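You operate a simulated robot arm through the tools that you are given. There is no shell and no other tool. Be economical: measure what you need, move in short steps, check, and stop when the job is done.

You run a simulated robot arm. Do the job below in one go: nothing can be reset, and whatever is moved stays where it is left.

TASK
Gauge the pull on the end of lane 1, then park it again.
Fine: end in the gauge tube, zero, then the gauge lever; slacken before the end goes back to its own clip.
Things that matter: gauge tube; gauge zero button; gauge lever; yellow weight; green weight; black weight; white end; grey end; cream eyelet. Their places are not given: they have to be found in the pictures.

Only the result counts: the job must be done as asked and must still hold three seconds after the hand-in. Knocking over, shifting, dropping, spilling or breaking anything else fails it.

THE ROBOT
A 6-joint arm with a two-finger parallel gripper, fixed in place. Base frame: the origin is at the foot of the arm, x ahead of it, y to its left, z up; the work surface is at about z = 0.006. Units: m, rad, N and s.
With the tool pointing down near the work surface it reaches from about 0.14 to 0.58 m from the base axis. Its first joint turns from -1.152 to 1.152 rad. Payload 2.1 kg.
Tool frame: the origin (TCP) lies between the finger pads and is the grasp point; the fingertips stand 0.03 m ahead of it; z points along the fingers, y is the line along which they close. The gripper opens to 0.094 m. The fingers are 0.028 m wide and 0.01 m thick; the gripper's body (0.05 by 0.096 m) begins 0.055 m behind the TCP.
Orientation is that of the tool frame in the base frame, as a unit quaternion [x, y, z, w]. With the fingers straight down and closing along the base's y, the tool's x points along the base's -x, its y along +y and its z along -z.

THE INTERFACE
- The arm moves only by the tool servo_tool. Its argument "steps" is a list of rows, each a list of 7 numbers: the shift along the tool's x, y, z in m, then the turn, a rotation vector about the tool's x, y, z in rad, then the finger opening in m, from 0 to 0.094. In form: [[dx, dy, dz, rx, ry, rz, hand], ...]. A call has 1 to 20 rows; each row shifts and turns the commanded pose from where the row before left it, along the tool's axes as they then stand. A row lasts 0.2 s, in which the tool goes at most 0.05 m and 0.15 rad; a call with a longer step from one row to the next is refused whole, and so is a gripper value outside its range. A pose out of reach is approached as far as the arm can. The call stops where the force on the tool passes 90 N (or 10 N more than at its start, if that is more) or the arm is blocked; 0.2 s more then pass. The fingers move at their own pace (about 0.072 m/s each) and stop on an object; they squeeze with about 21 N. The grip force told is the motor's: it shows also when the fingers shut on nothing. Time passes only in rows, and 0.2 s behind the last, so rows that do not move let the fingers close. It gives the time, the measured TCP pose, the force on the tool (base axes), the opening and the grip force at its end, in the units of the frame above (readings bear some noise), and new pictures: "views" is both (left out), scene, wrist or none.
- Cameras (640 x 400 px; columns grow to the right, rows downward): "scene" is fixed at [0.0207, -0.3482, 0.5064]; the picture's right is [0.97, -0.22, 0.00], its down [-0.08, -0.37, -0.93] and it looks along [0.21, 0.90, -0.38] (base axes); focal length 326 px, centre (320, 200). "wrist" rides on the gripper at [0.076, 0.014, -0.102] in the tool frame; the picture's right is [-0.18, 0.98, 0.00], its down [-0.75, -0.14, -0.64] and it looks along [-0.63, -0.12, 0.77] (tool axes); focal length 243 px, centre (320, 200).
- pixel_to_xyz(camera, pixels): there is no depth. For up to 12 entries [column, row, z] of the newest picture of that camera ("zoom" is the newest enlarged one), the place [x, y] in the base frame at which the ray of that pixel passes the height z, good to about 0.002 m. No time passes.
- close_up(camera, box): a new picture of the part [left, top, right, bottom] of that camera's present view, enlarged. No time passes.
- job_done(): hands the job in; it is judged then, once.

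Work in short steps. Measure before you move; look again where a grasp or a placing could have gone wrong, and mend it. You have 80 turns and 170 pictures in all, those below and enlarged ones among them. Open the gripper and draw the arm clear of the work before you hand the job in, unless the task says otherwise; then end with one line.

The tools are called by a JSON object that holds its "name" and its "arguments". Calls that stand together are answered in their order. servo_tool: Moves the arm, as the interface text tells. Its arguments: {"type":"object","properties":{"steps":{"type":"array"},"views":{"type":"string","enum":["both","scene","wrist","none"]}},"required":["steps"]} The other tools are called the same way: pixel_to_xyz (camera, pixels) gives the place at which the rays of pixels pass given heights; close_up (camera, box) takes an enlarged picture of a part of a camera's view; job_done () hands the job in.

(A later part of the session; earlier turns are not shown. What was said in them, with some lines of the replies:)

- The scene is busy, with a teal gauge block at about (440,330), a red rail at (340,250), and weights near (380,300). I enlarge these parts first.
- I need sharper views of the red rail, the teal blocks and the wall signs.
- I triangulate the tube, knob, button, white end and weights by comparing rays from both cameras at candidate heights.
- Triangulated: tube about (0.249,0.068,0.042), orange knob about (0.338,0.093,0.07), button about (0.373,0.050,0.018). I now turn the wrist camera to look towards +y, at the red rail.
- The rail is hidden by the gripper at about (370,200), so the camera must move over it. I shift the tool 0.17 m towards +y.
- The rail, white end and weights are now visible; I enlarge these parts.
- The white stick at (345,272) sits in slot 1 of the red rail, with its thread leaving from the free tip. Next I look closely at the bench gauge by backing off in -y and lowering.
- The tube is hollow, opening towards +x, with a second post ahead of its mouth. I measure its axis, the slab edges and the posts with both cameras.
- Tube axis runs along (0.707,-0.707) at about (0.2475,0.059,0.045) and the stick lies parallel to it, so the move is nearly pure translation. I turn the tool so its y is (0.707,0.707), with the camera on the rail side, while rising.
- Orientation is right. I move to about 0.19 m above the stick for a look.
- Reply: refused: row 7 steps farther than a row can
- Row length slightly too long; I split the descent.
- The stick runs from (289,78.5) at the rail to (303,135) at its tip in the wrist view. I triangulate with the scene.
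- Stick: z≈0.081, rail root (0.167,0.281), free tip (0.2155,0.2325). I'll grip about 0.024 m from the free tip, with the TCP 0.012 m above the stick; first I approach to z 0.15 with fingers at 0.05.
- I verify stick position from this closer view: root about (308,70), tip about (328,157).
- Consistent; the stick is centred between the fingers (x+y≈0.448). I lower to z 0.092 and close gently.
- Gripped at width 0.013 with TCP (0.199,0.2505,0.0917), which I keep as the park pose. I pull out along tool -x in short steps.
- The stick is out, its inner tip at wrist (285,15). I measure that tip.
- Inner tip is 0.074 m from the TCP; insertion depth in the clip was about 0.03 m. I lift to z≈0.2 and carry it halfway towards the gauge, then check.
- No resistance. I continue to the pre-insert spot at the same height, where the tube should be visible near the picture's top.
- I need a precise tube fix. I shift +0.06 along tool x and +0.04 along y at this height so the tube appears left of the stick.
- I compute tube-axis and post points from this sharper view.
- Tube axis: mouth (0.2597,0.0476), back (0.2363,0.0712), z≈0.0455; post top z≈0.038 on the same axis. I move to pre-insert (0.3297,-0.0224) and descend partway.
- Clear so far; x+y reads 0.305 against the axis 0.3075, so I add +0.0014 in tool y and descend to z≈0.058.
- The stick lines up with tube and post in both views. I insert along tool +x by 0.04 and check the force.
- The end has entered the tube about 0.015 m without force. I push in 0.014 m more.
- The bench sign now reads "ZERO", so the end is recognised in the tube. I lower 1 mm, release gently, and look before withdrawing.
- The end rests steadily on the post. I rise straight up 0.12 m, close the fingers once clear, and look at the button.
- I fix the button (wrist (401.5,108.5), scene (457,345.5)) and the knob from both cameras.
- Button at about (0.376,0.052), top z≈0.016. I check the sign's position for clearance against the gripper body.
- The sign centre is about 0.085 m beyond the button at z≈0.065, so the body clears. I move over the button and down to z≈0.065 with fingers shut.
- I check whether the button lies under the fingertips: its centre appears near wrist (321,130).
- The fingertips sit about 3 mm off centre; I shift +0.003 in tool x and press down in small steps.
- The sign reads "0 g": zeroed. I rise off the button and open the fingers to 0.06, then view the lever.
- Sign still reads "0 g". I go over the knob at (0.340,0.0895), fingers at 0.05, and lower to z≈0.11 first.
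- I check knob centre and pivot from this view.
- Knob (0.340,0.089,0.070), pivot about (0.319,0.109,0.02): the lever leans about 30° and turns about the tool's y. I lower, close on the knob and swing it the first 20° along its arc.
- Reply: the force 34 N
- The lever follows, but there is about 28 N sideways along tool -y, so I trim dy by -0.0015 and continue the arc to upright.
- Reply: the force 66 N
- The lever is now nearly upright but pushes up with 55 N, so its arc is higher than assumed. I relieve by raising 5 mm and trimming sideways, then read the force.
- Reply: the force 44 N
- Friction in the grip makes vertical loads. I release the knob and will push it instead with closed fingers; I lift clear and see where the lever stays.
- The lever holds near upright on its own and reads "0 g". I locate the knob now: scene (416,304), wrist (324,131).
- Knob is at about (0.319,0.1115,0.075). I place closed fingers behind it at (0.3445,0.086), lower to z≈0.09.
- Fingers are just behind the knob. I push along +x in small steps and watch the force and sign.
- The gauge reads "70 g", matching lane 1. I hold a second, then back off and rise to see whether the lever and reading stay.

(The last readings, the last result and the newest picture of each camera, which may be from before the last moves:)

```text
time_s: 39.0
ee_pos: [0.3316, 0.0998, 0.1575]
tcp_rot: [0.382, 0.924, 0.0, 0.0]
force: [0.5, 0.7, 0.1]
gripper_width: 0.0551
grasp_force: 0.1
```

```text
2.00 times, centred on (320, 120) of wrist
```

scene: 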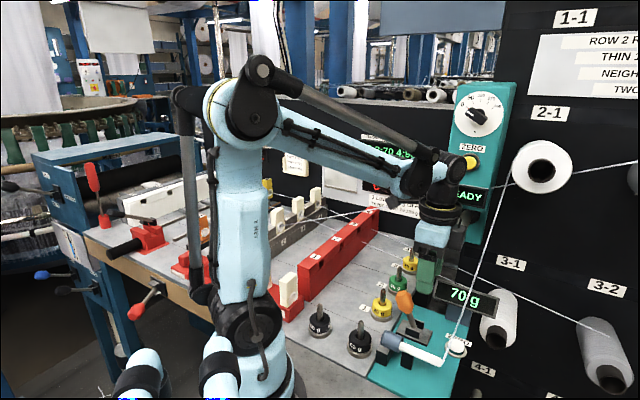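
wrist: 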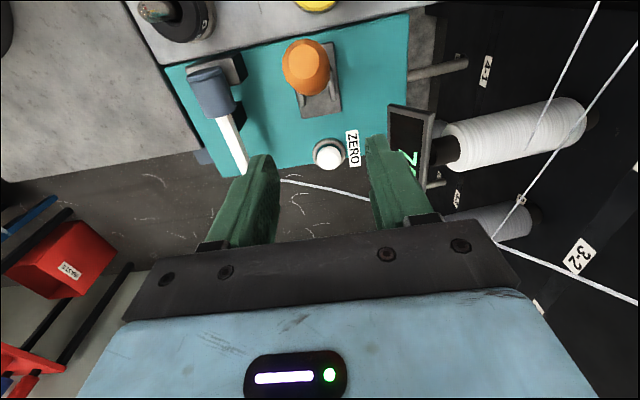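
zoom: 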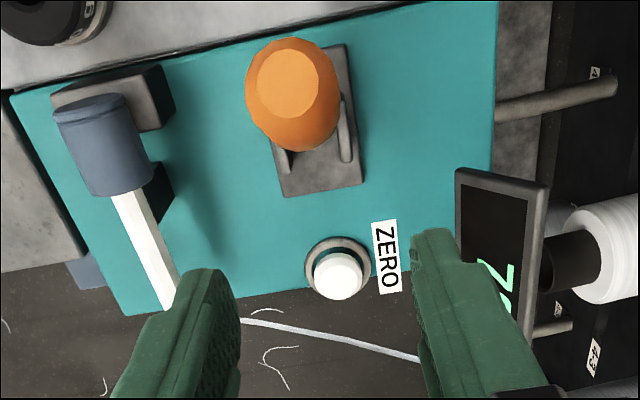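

The lever and "70 g" hold. I locate the knob for the return: wrist (306.5,66), scene (405,302.5).

{"name": "pixel_to_xyz", "arguments": {"camera": "wrist", "pixels": [[306.5, 66, 0.065], [306.5, 66, 0.07], [306.5, 66, 0.075]]}}

{"name": "pixel_to_xyz", "arguments": {"camera": "scene", "pixels": [[405, 302.5, 0.065], [405, 302.5, 0.07], [405, 302.5, 0.075]]}}

```text
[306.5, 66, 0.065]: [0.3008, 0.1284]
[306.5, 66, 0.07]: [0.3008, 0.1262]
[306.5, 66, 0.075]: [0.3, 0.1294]
```

```text
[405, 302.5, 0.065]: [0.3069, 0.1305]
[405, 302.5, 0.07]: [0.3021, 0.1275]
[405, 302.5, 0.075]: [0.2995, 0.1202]
```

Knob at (0.301,0.1275,0.071). I grip it, drag it back to about upright along the arc, then release.

{"name": "servo_tool", "arguments": {"steps": [[0.0206, -0.0014, 0, 0, 0, 0, 0.055], [0.0206, -0.0014, 0, 0, 0, 0, 0.055], [0, 0, 0.037, 0, 0, 0, 0.055], [0, 0, 0.0365, 0, 0, 0, 0.055], [0, 0, 0, 0, 0, 0, 0.03], [0, 0, 0, 0, 0, 0, 0.0], [0, 0, 0, 0, 0, 0, 0.0]]}}

{"name": "close_up", "arguments": {"camera": "scene", "box": [370, 260, 500, 360]}}

```text
time_s: 40.6
ee_pos: [0.3021, 0.1267, 0.0868]
tcp_rot: [0.381, 0.925, 0.005, 0.002]
force: [24.6, 24.5, -25.4]
gripper_width: 0.0314
grasp_force: 45.3
```

scene: 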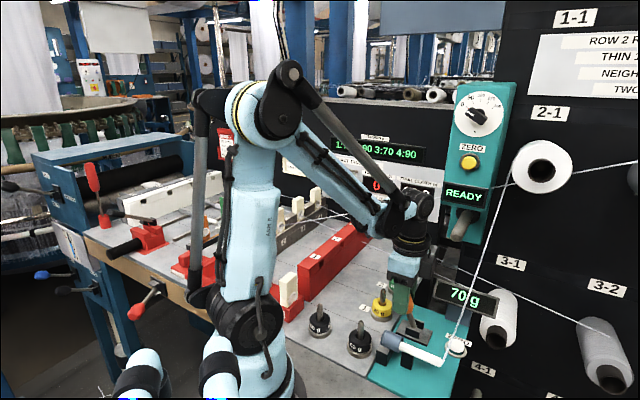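
wrist: 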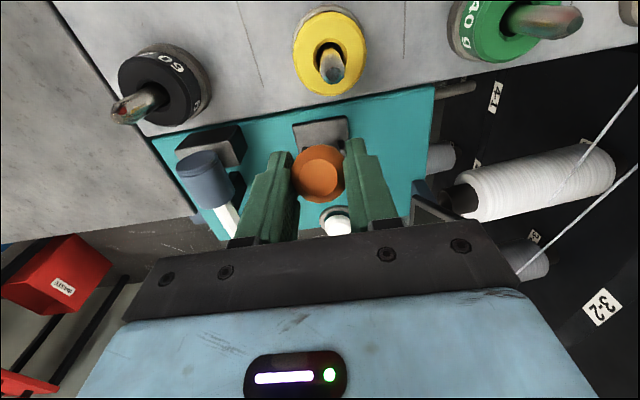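

```text
4.00 times, centred on (435, 310) of scene
```

zoom: 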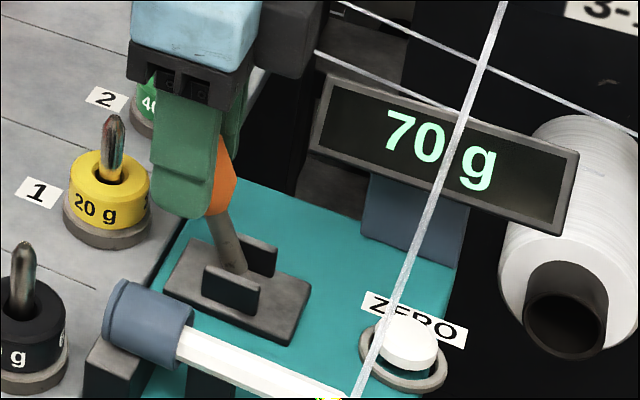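

Lateral force is +34 N on tool y, so the centre is about 1.5 mm further +y; I trim and drag back towards upright.

{"name": "servo_tool", "arguments": {"steps": [[0, 0.0015, 0.001, 0, 0, 0, 0.0], [-0.0085, 0, -0.002, 0, 0, 0, 0.0], [-0.009, 0, -0.002, 0, 0, 0, 0.0]]}}

{"name": "close_up", "arguments": {"camera": "scene", "box": [370, 260, 500, 360]}}

```text
time_s: 41.4
ee_pos: [0.3119, 0.1156, 0.089]
tcp_rot: [0.381, 0.925, 0.006, -0.004]
force: [0.7, 30.3, -0.4]
gripper_width: 0.0315
grasp_force: 45.0
```

scene: 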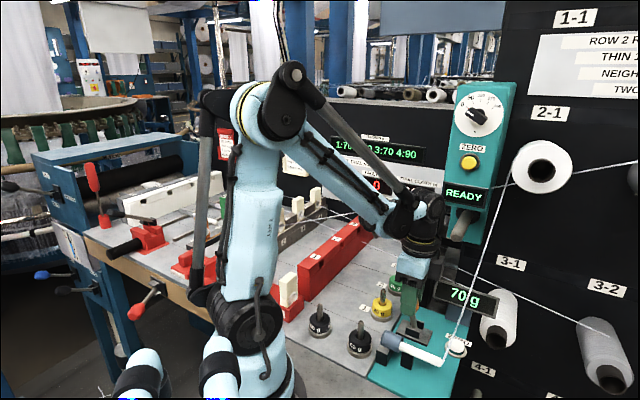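
wrist: 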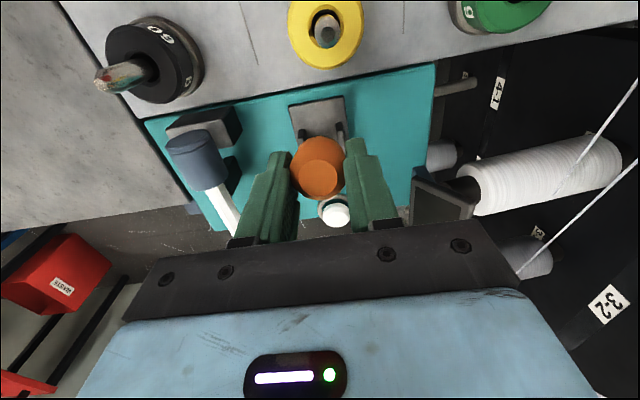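

```text
4.00 times, centred on (435, 310) of scene
```

zoom: 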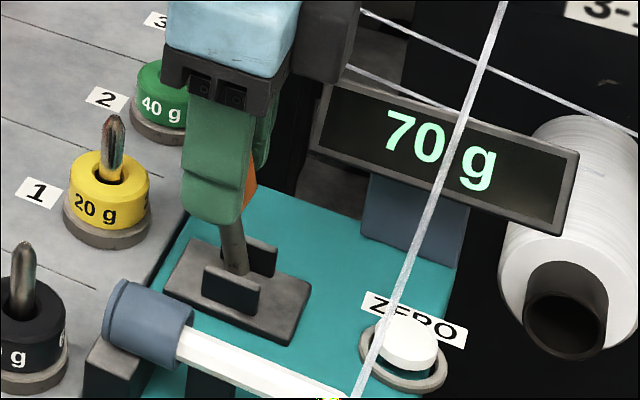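

It follows with about 30 N. I trim +0.0015 in y and drag two more arc steps past upright.

{"name": "servo_tool", "arguments": {"steps": [[-0.009, 0.0015, -0.001, 0, 0, 0, 0.0], [-0.009, 0, 0.0005, 0, 0, 0, 0.0], [-0.009, 0, 0.0015, 0, 0, 0, 0.0]]}}

{"name": "close_up", "arguments": {"camera": "scene", "box": [370, 260, 500, 360]}}

```text
time_s: 42.2
ee_pos: [0.3344, 0.0939, 0.0883]
tcp_rot: [0.382, 0.924, -0.001, -0.002]
force: [-18.0, -3.0, 66.5]
gripper_width: 0.0324
grasp_force: 45.4
```

scene: 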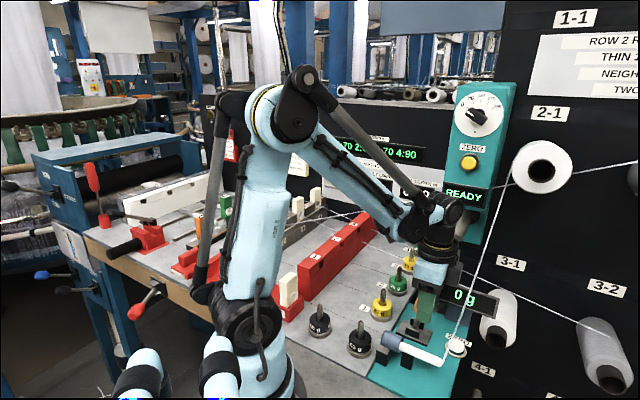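
wrist: 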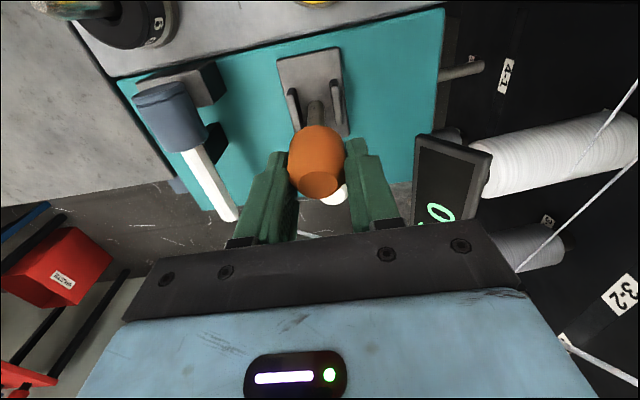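

```text
4.00 times, centred on (435, 310) of scene
```

zoom: 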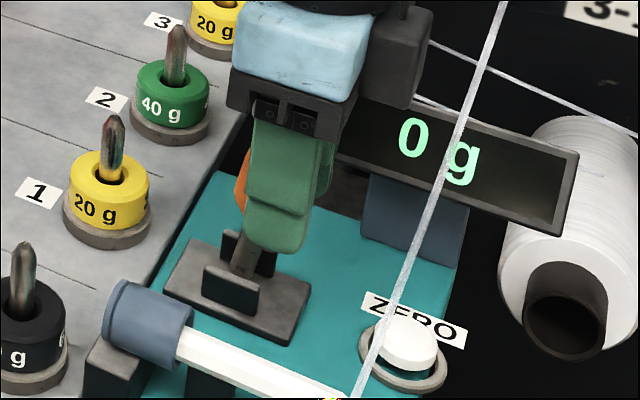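

The sign is back to "0 g" and the lever leans past upright. I release, lift clear, and will finish with a push to its original lean.

{"name": "servo_tool", "arguments": {"steps": [[0, 0, -0.002, 0, 0, 0, 0.04], [0, 0, 0, 0, 0, 0, 0.055], [0, 0, 0, 0, 0, 0, 0.055], [0, 0, -0.04, 0, 0, 0, 0.055], [0, 0, -0.03, 0, 0, 0, 0.055], [0.02, 0, 0, 0, 0, 0, 0.0], [0.024, 0, 0, 0, 0, 0, 0.0], [0, 0, 0, 0, 0, 0, 0.0]]}}

{"name": "close_up", "arguments": {"camera": "scene", "box": [370, 260, 500, 360]}}

```text
time_s: 44.0
ee_pos: [0.3031, 0.1298, 0.1598]
tcp_rot: [0.382, 0.924, 0.0, 0.0]
force: [0.0, 0.4, 0.1]
gripper_width: 0.0
grasp_force: 21.2
```

scene: 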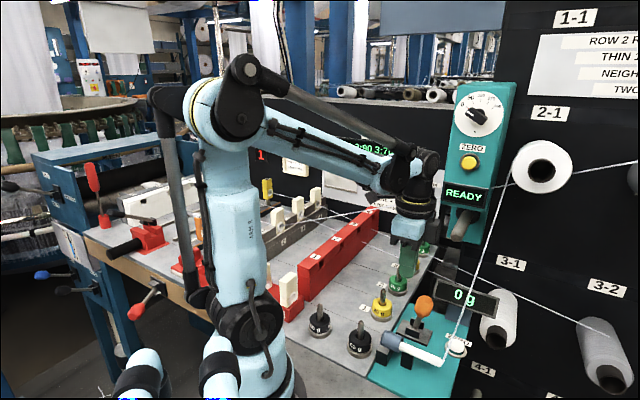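
wrist: 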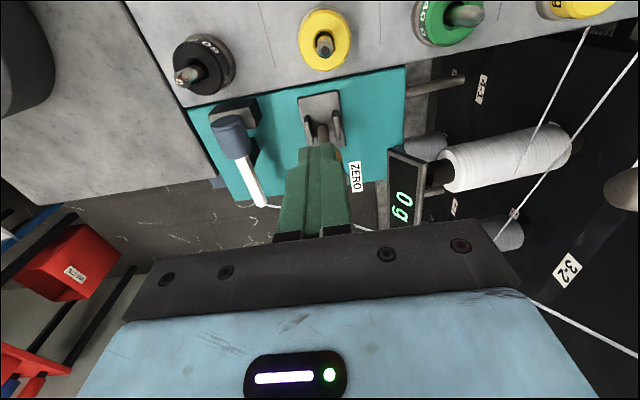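

```text
4.00 times, centred on (435, 310) of scene
```

zoom: 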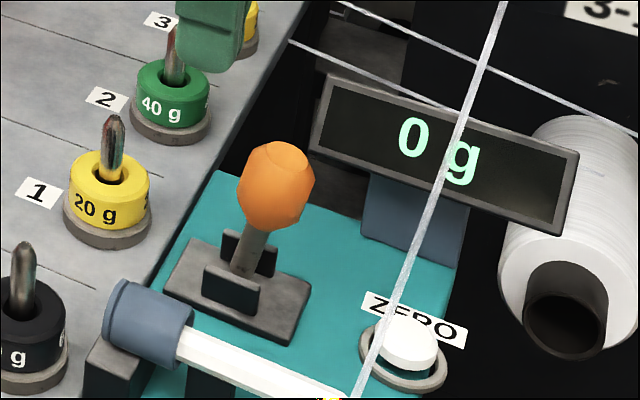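

The lever leans about half way (knob at zoom (275,187)). With closed fingers now on its far side, I lower to z≈0.09 and push towards -x.

{"name": "servo_tool", "arguments": {"steps": [[0, -0.0024, 0.035, 0, 0, 0, 0.0], [0, 0, 0.034, 0, 0, 0, 0.0], [-0.008, 0, 0, 0, 0, 0, 0.0], [-0.006, 0, 0, 0, 0, 0, 0.0], [-0.006, 0, 0, 0, 0, 0, 0.0], [-0.004, 0, 0, 0, 0, 0, 0.0]]}}

{"name": "close_up", "arguments": {"camera": "scene", "box": [370, 260, 500, 360]}}

```text
time_s: 45.4
ee_pos: [0.3154, 0.1091, 0.0906]
tcp_rot: [0.381, 0.925, 0.001, -0.004]
force: [-17.0, 14.4, -9.4]
gripper_width: 0.0
grasp_force: 21.3
```

scene: 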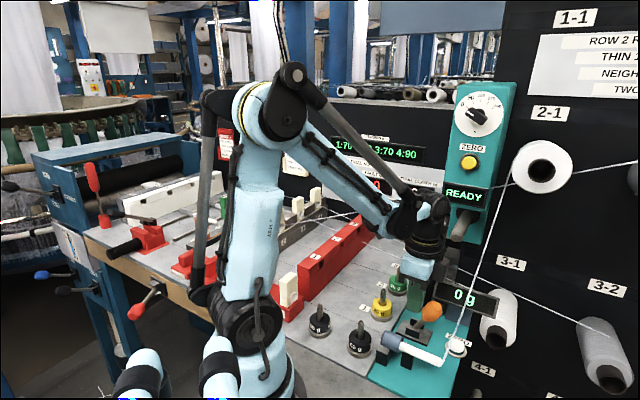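
wrist: 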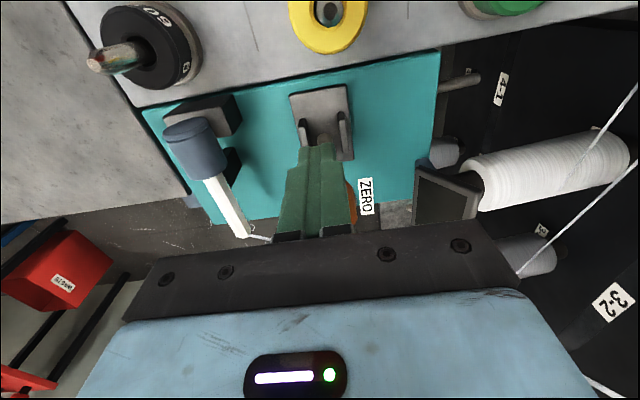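

```text
4.00 times, centred on (435, 310) of scene
```

zoom: 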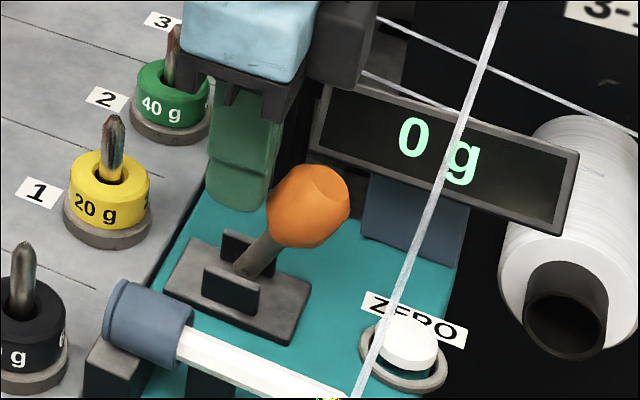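

The lever is back at its original lean with "0 g": slackened. I back off, rise, open to 0.05 and go above the end in the tube.

{"name": "servo_tool", "arguments": {"steps": [[0.005, 0, 0, 0, 0, 0, 0.0], [0, 0, -0.04, 0, 0, 0, 0.0], [0, 0, -0.04, 0, 0, 0, 0.0], [-0.0182, -0.0277, 0, 0, 0, 0, 0.05], [-0.0182, -0.0276, 0, 0, 0, 0, 0.05], [-0.0182, -0.0276, 0, 0, 0, 0, 0.05], [0, 0, 0.03, 0, 0, 0, 0.05], [0, 0, 0, 0, 0, 0, 0.05]]}}

{"name": "close_up", "arguments": {"camera": "scene", "box": [370, 270, 500, 370]}}

{"name": "close_up", "arguments": {"camera": "wrist", "box": [220, 0, 420, 200]}}

```text
time_s: 47.2
ee_pos: [0.2969, 0.0127, 0.141]
tcp_rot: [0.382, 0.924, 0.0, 0.0]
force: [0.6, -0.7, -1.0]
gripper_width: 0.0502
grasp_force: 0.1
```

scene: 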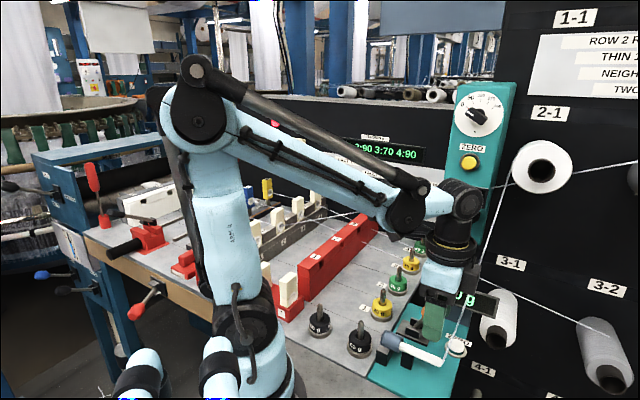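
wrist: 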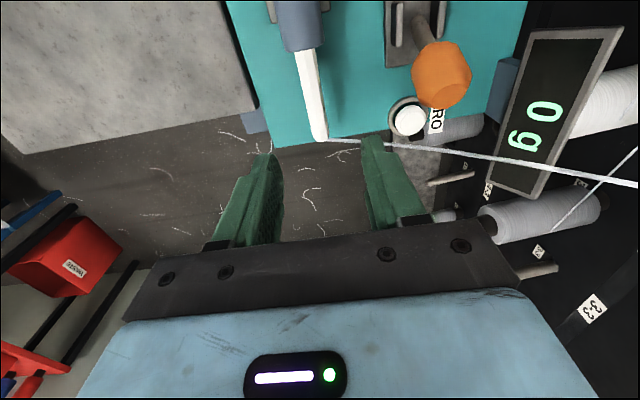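

```text
4.00 times, centred on (435, 320) of scene
```

zoom: 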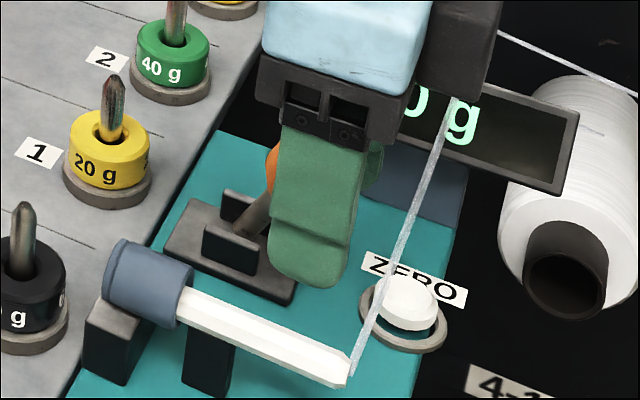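

```text
2.00 times, centred on (320, 100) of wrist
```

zoom: 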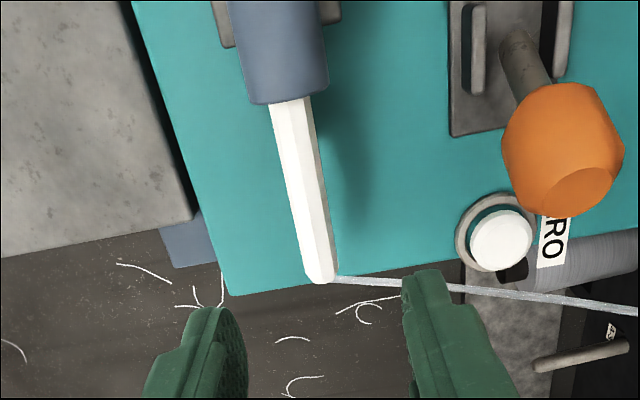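

The end lies undisturbed, as left. I correct to (0.2919,0.0155), lower to z≈0.058 and grip.

{"name": "servo_tool", "arguments": {"steps": [[0.0055, -0.0016, 0.03, 0, 0, 0, 0.05], [0, 0, 0.03, 0, 0, 0, 0.05], [0, 0, 0.0225, 0, 0, 0, 0.05], [0, 0, 0, 0, 0, 0, 0.03], [0, 0, 0, 0, 0, 0, 0.0], [0, 0, 0, 0, 0, 0, 0.0], [0, 0, 0, 0, 0, 0, 0.0]]}}

{"name": "close_up", "arguments": {"camera": "scene", "box": [370, 310, 470, 380]}}

```text
time_s: 48.8
ee_pos: [0.2905, 0.0158, 0.0579]
tcp_rot: [0.382, 0.924, 0.0, 0.0]
force: [-0.5, 0.0, -1.5]
gripper_width: 0.0126
grasp_force: 20.9
```

scene: 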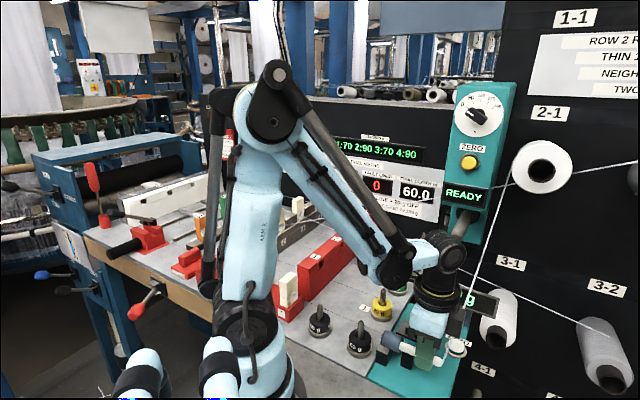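
wrist: 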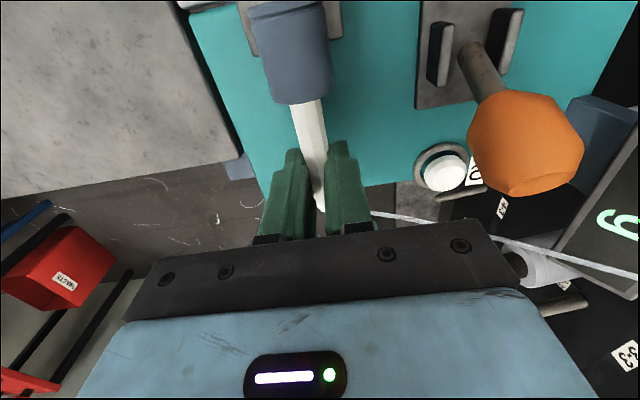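

```text
5.71 times, centred on (420, 345) of scene
```

zoom: 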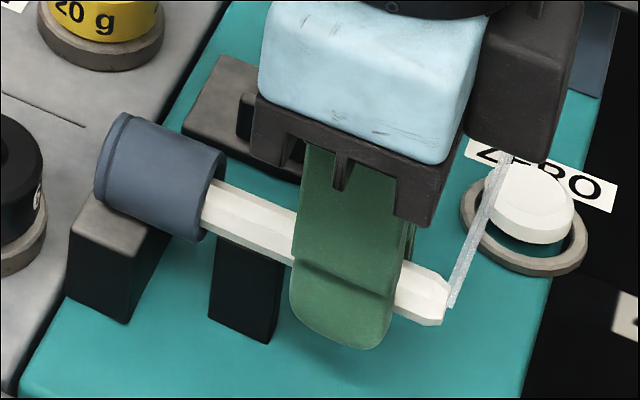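

Gripped (0.0126). I raise 1 mm, withdraw 0.06 along -x, lift to z≈0.2 and carry it back towards the rail.

{"name": "servo_tool", "arguments": {"steps": [[-0.002, 0, -0.001, 0, 0, 0, 0.0], [-0.018, 0, 0, 0, 0, 0, 0.0], [-0.02, 0, 0, 0, 0, 0, 0.0], [-0.02, 0, 0, 0, 0, 0, 0.0], [0, 0, -0.045, 0, 0, 0, 0.0], [0, 0, -0.045, 0, 0, 0, 0.0], [0, 0, -0.05, 0, 0, 0, 0.0], [0.0305, 0.01265, 0, 0, 0, 0, 0.0], [0.0305, 0.01265, 0, 0, 0, 0, 0.0], [0.0305, 0.01265, 0, 0, 0, 0, 0.0], [0.0305, 0.01265, 0, 0, 0, 0, 0.0], [0.0305, 0.01265, 0, 0, 0, 0, 0.0], [0.0305, 0.01265, 0, 0, 0, 0, 0.0], [0.0305, 0.01265, 0, 0, 0, 0, 0.0], [0.0305, 0.01265, 0, 0, 0, 0, 0.0], [0, 0, 0, 0, 0, 0, 0.0]]}}

```text
time_s: 52.2
ee_pos: [0.2303, 0.2201, 0.2004]
tcp_rot: [0.382, 0.924, 0.0, 0.0]
force: [-0.5, 0.5, 0.4]
gripper_width: 0.0128
grasp_force: 20.5
```

scene: 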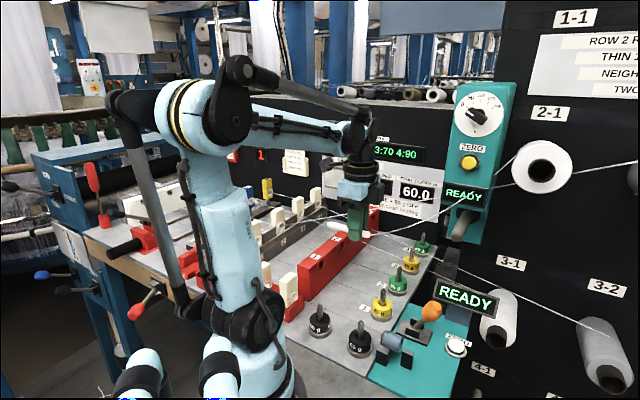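
wrist: 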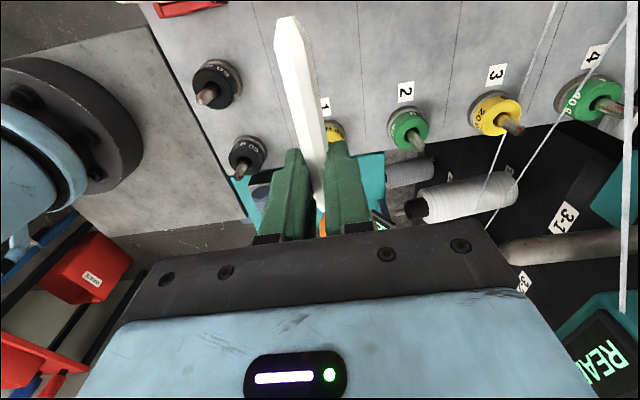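

The bench sign shows READY again. I trim y, descend to about z 0.093 with the tip in front of slot 1, and inspect.

{"name": "servo_tool", "arguments": {"steps": [[0, -0.0015, 0.04, 0, 0, 0, 0.0], [0, 0, 0.04, 0, 0, 0, 0.0], [0, 0, 0.0275, 0, 0, 0, 0.0], [0, 0, 0, 0, 0, 0, 0.0], [0, 0, 0, 0, 0, 0, 0.0]]}}

{"name": "close_up", "arguments": {"camera": "scene", "box": [295, 230, 375, 290]}}

{"name": "close_up", "arguments": {"camera": "wrist", "box": [220, 0, 400, 120]}}

```text
time_s: 53.4
ee_pos: [0.2311, 0.2186, 0.0908]
tcp_rot: [0.382, 0.924, 0.0, 0.0]
force: [0.4, 0.2, -0.3]
gripper_width: 0.0123
grasp_force: 20.6
```

scene: 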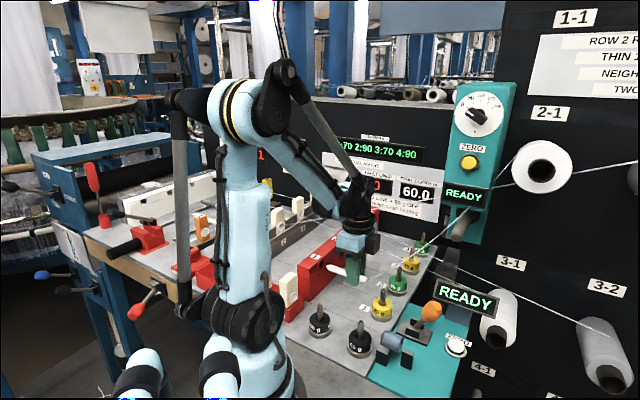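
wrist: 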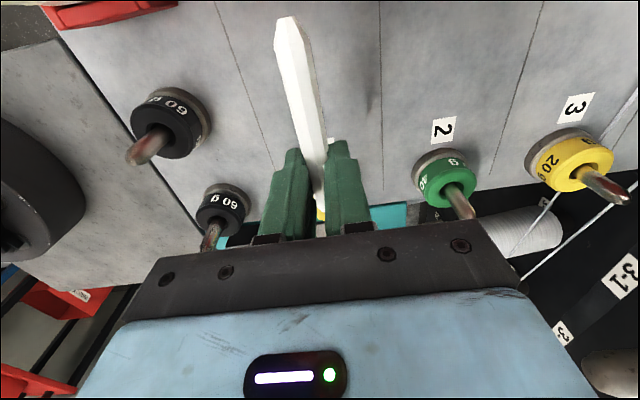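

```text
6.67 times, centred on (335, 260) of scene
```

zoom: 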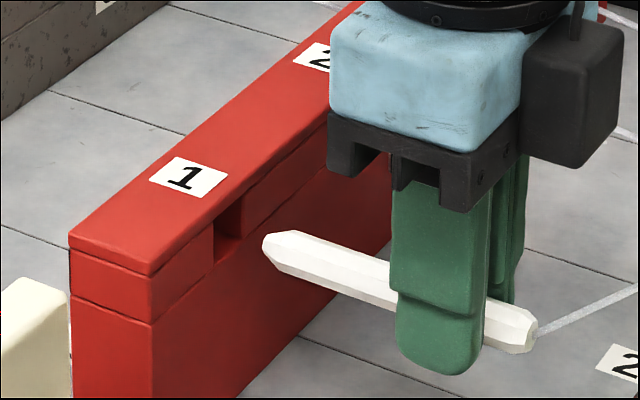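

```text
3.33 times, centred on (310, 60) of wrist
```

zoom: 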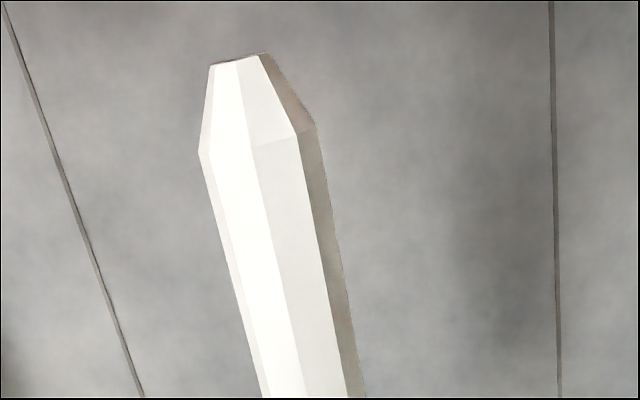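

Stick and slot 1 line up in the scene view (tip (275,247), slot about (229,233) along the stick's slope). I insert along +x gently, 0.03 first.

{"name": "servo_tool", "arguments": {"steps": [[0.008, 0, -0.0006, 0, 0, 0, 0.0], [0.008, 0, 0, 0, 0, 0, 0.0], [0.007, 0, 0, 0, 0, 0, 0.0], [0.006, 0, 0, 0, 0, 0, 0.0], [0, 0, 0, 0, 0, 0, 0.0]]}}

{"name": "close_up", "arguments": {"camera": "scene", "box": [295, 230, 375, 290]}}

{"name": "close_up", "arguments": {"camera": "wrist", "box": [220, 0, 400, 120]}}

```text
time_s: 54.6
ee_pos: [0.2089, 0.2377, 0.0926]
tcp_rot: [0.382, 0.924, 0.0, 0.0]
force: [0.3, -0.8, -0.6]
gripper_width: 0.0126
grasp_force: 20.7
```

scene: 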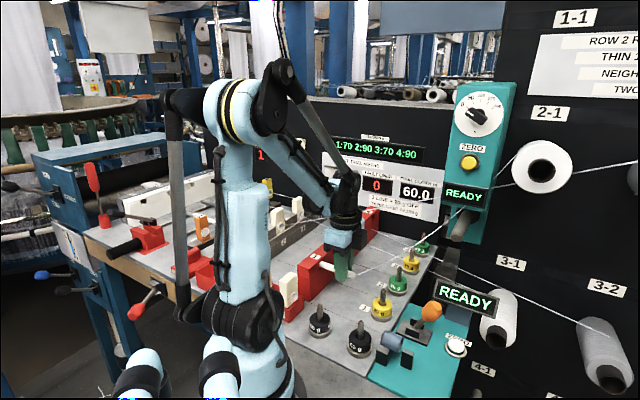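
wrist: 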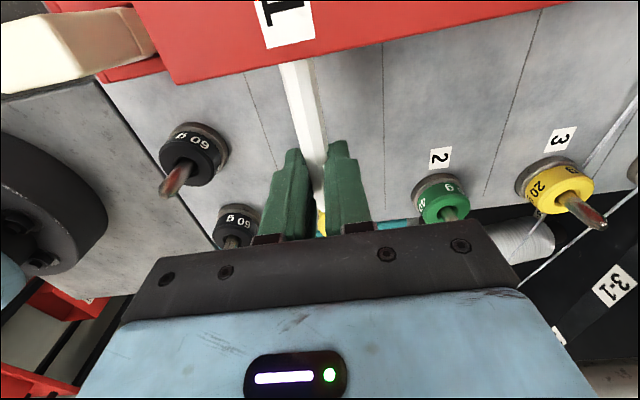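

```text
6.67 times, centred on (335, 260) of scene
```

zoom: 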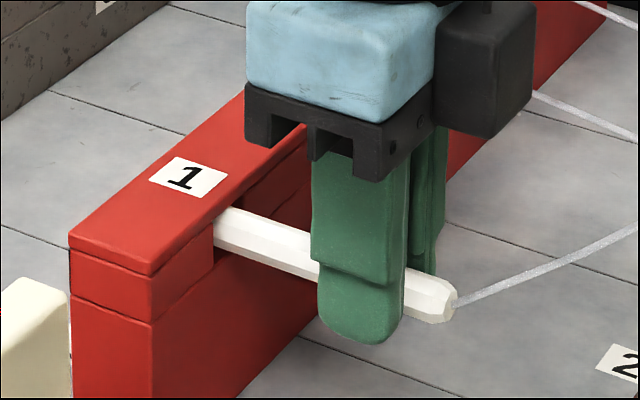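

```text
3.33 times, centred on (310, 60) of wrist
```

zoom: 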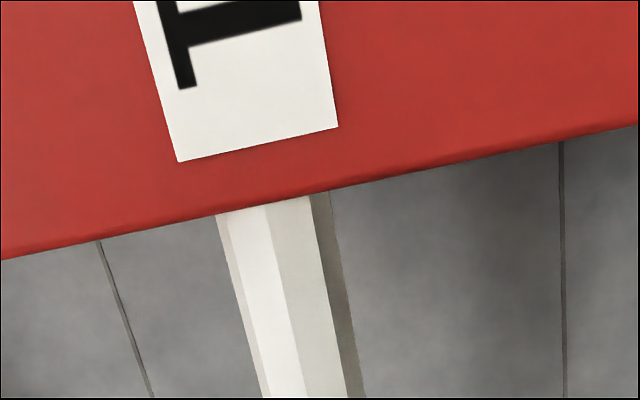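

It slid into slot 1 without force. I push in the remaining 0.0145 and compare the free tip with its original place at scene (348,273).

{"name": "servo_tool", "arguments": {"steps": [[0.006, 0, 0, 0, 0, 0, 0.0], [0.005, 0, 0, 0, 0, 0, 0.0], [0.0035, 0, 0, 0, 0, 0, 0.0], [0, 0, 0, 0, 0, 0, 0.0]]}}

{"name": "close_up", "arguments": {"camera": "scene", "box": [290, 235, 370, 285]}}

```text
time_s: 55.6
ee_pos: [0.1984, 0.2482, 0.0929]
tcp_rot: [0.381, 0.924, 0.0, -0.001]
force: [1.6, -2.6, -7.8]
gripper_width: 0.0127
grasp_force: 21.1
```

scene: 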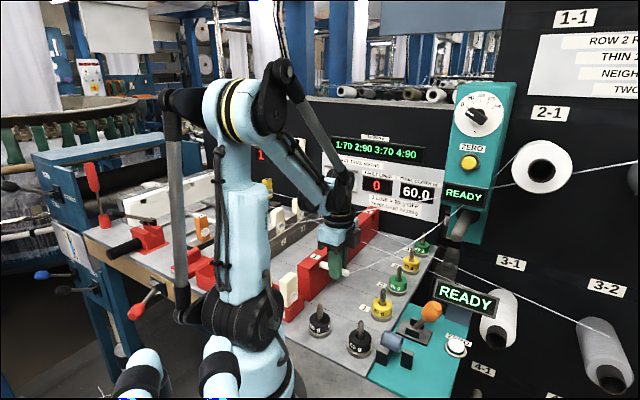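
wrist: 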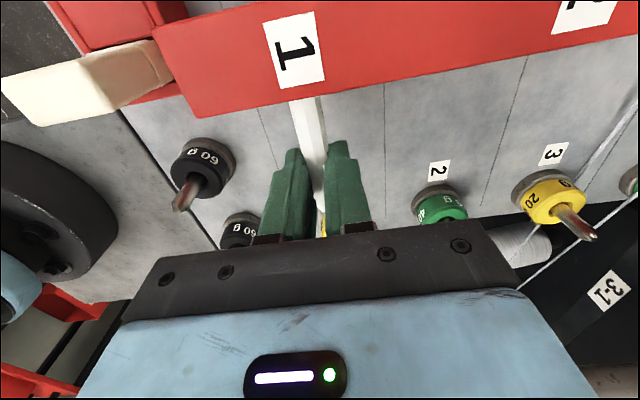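

```text
8.00 times, centred on (330, 260) of scene
```

zoom: 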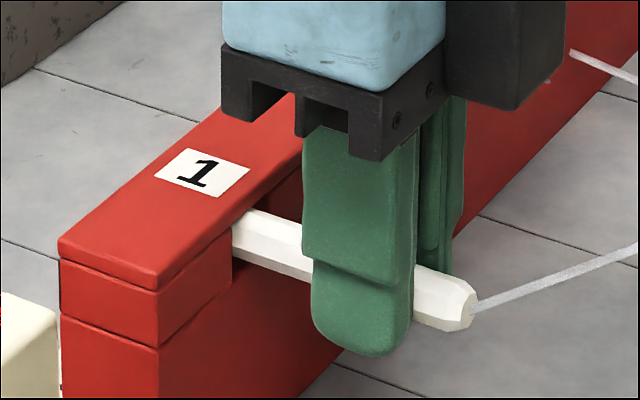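

The tip at zoom (473,302) matches the original (471,300) in the same view. I release gently and rise.

{"name": "servo_tool", "arguments": {"steps": [[0, 0, 0, 0, 0, 0, 0.016], [0, 0, 0, 0, 0, 0, 0.025], [0, 0, 0, 0, 0, 0, 0.05], [0, 0, 0, 0, 0, 0, 0.05], [0, 0, -0.03, 0, 0, 0, 0.05], [0, 0, -0.045, 0, 0, 0, 0.05], [0, 0, -0.045, 0, 0, 0, 0.05], [0, 0, -0.045, 0, 0, 0, 0.05], [0, 0, 0, 0, 0, 0, 0.05]]}}

{"name": "close_up", "arguments": {"camera": "scene", "box": [290, 235, 370, 285]}}

{"name": "close_up", "arguments": {"camera": "scene", "box": [340, 220, 500, 380]}}

```text
time_s: 57.6
ee_pos: [0.2011, 0.249, 0.2601]
tcp_rot: [0.382, 0.924, 0.0, 0.001]
force: [-0.1, 0.5, -0.4]
gripper_width: 0.0499
grasp_force: 0.1
```

scene: 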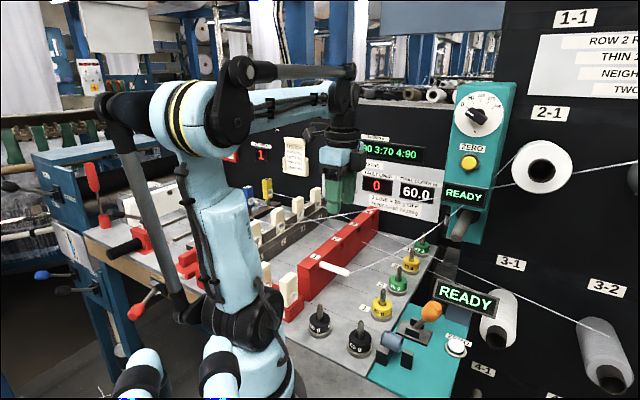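
wrist: 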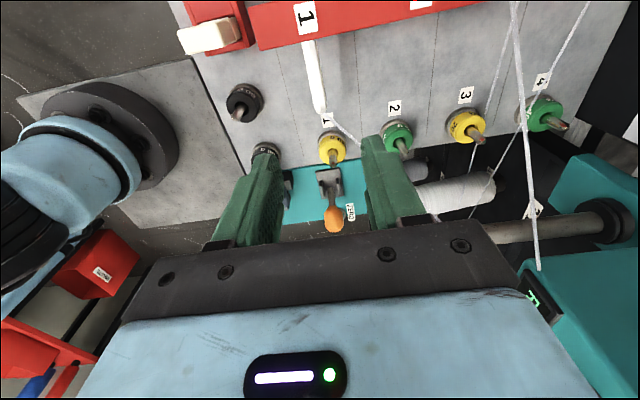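

```text
8.00 times, centred on (330, 260) of scene
```

zoom: 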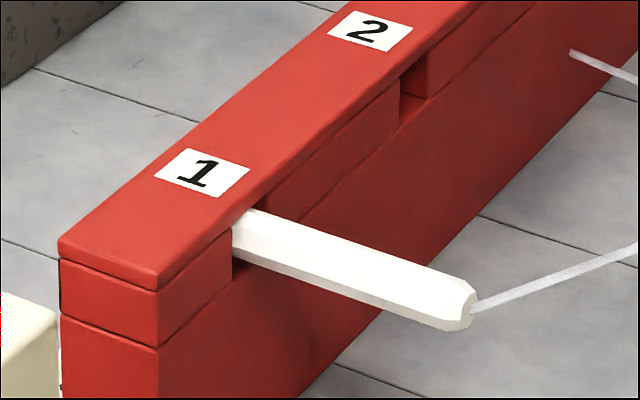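

```text
2.50 times, centred on (420, 300) of scene
```

zoom: 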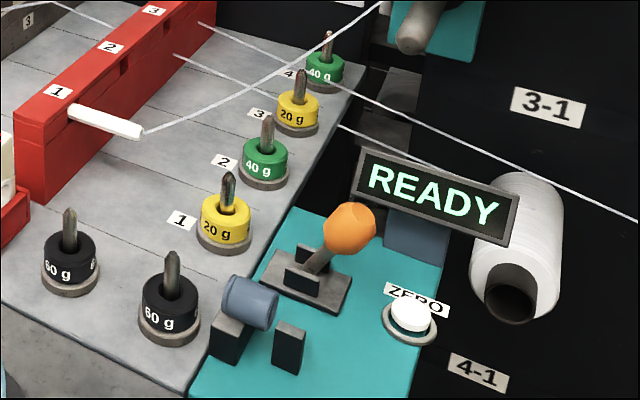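

The end sits in clip 1 exactly as at the start, the lever is back and everything else stands. I draw the arm further up and clear, fingers open.

{"name": "servo_tool", "arguments": {"steps": [[0, 0, -0.045, 0, 0, 0, 0.09], [-0.02, -0.02, -0.035, 0, 0, 0, 0.09], [-0.03, -0.02, -0.02, 0, 0, 0, 0.09], [-0.03, -0.02, 0, 0, 0, 0, 0.09], [0, 0, 0, 0, 0, 0, 0.09], [0, 0, 0, 0, 0, 0, 0.09]], "views": "scene"}}

```text
time_s: 59.0
ee_pos: [0.2133, 0.1532, 0.3559]
tcp_rot: [0.382, 0.924, 0.0, 0.0]
force: [0.2, -1.2, 0.8]
gripper_width: 0.09
grasp_force: 0.1
```

scene: 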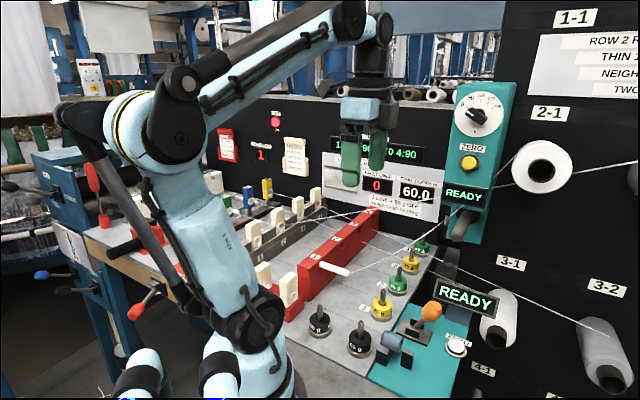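

The arm is clear with the gripper open, and all parts are at rest in the scene view, so I hand the job in.

{"name": "job_done", "arguments": {}}

```text
The job is handed in.
```

I gauged the lane 1 end at 70 g, slackened the lever back to 0 g, and put the end back in clip 1; the job is handed in.
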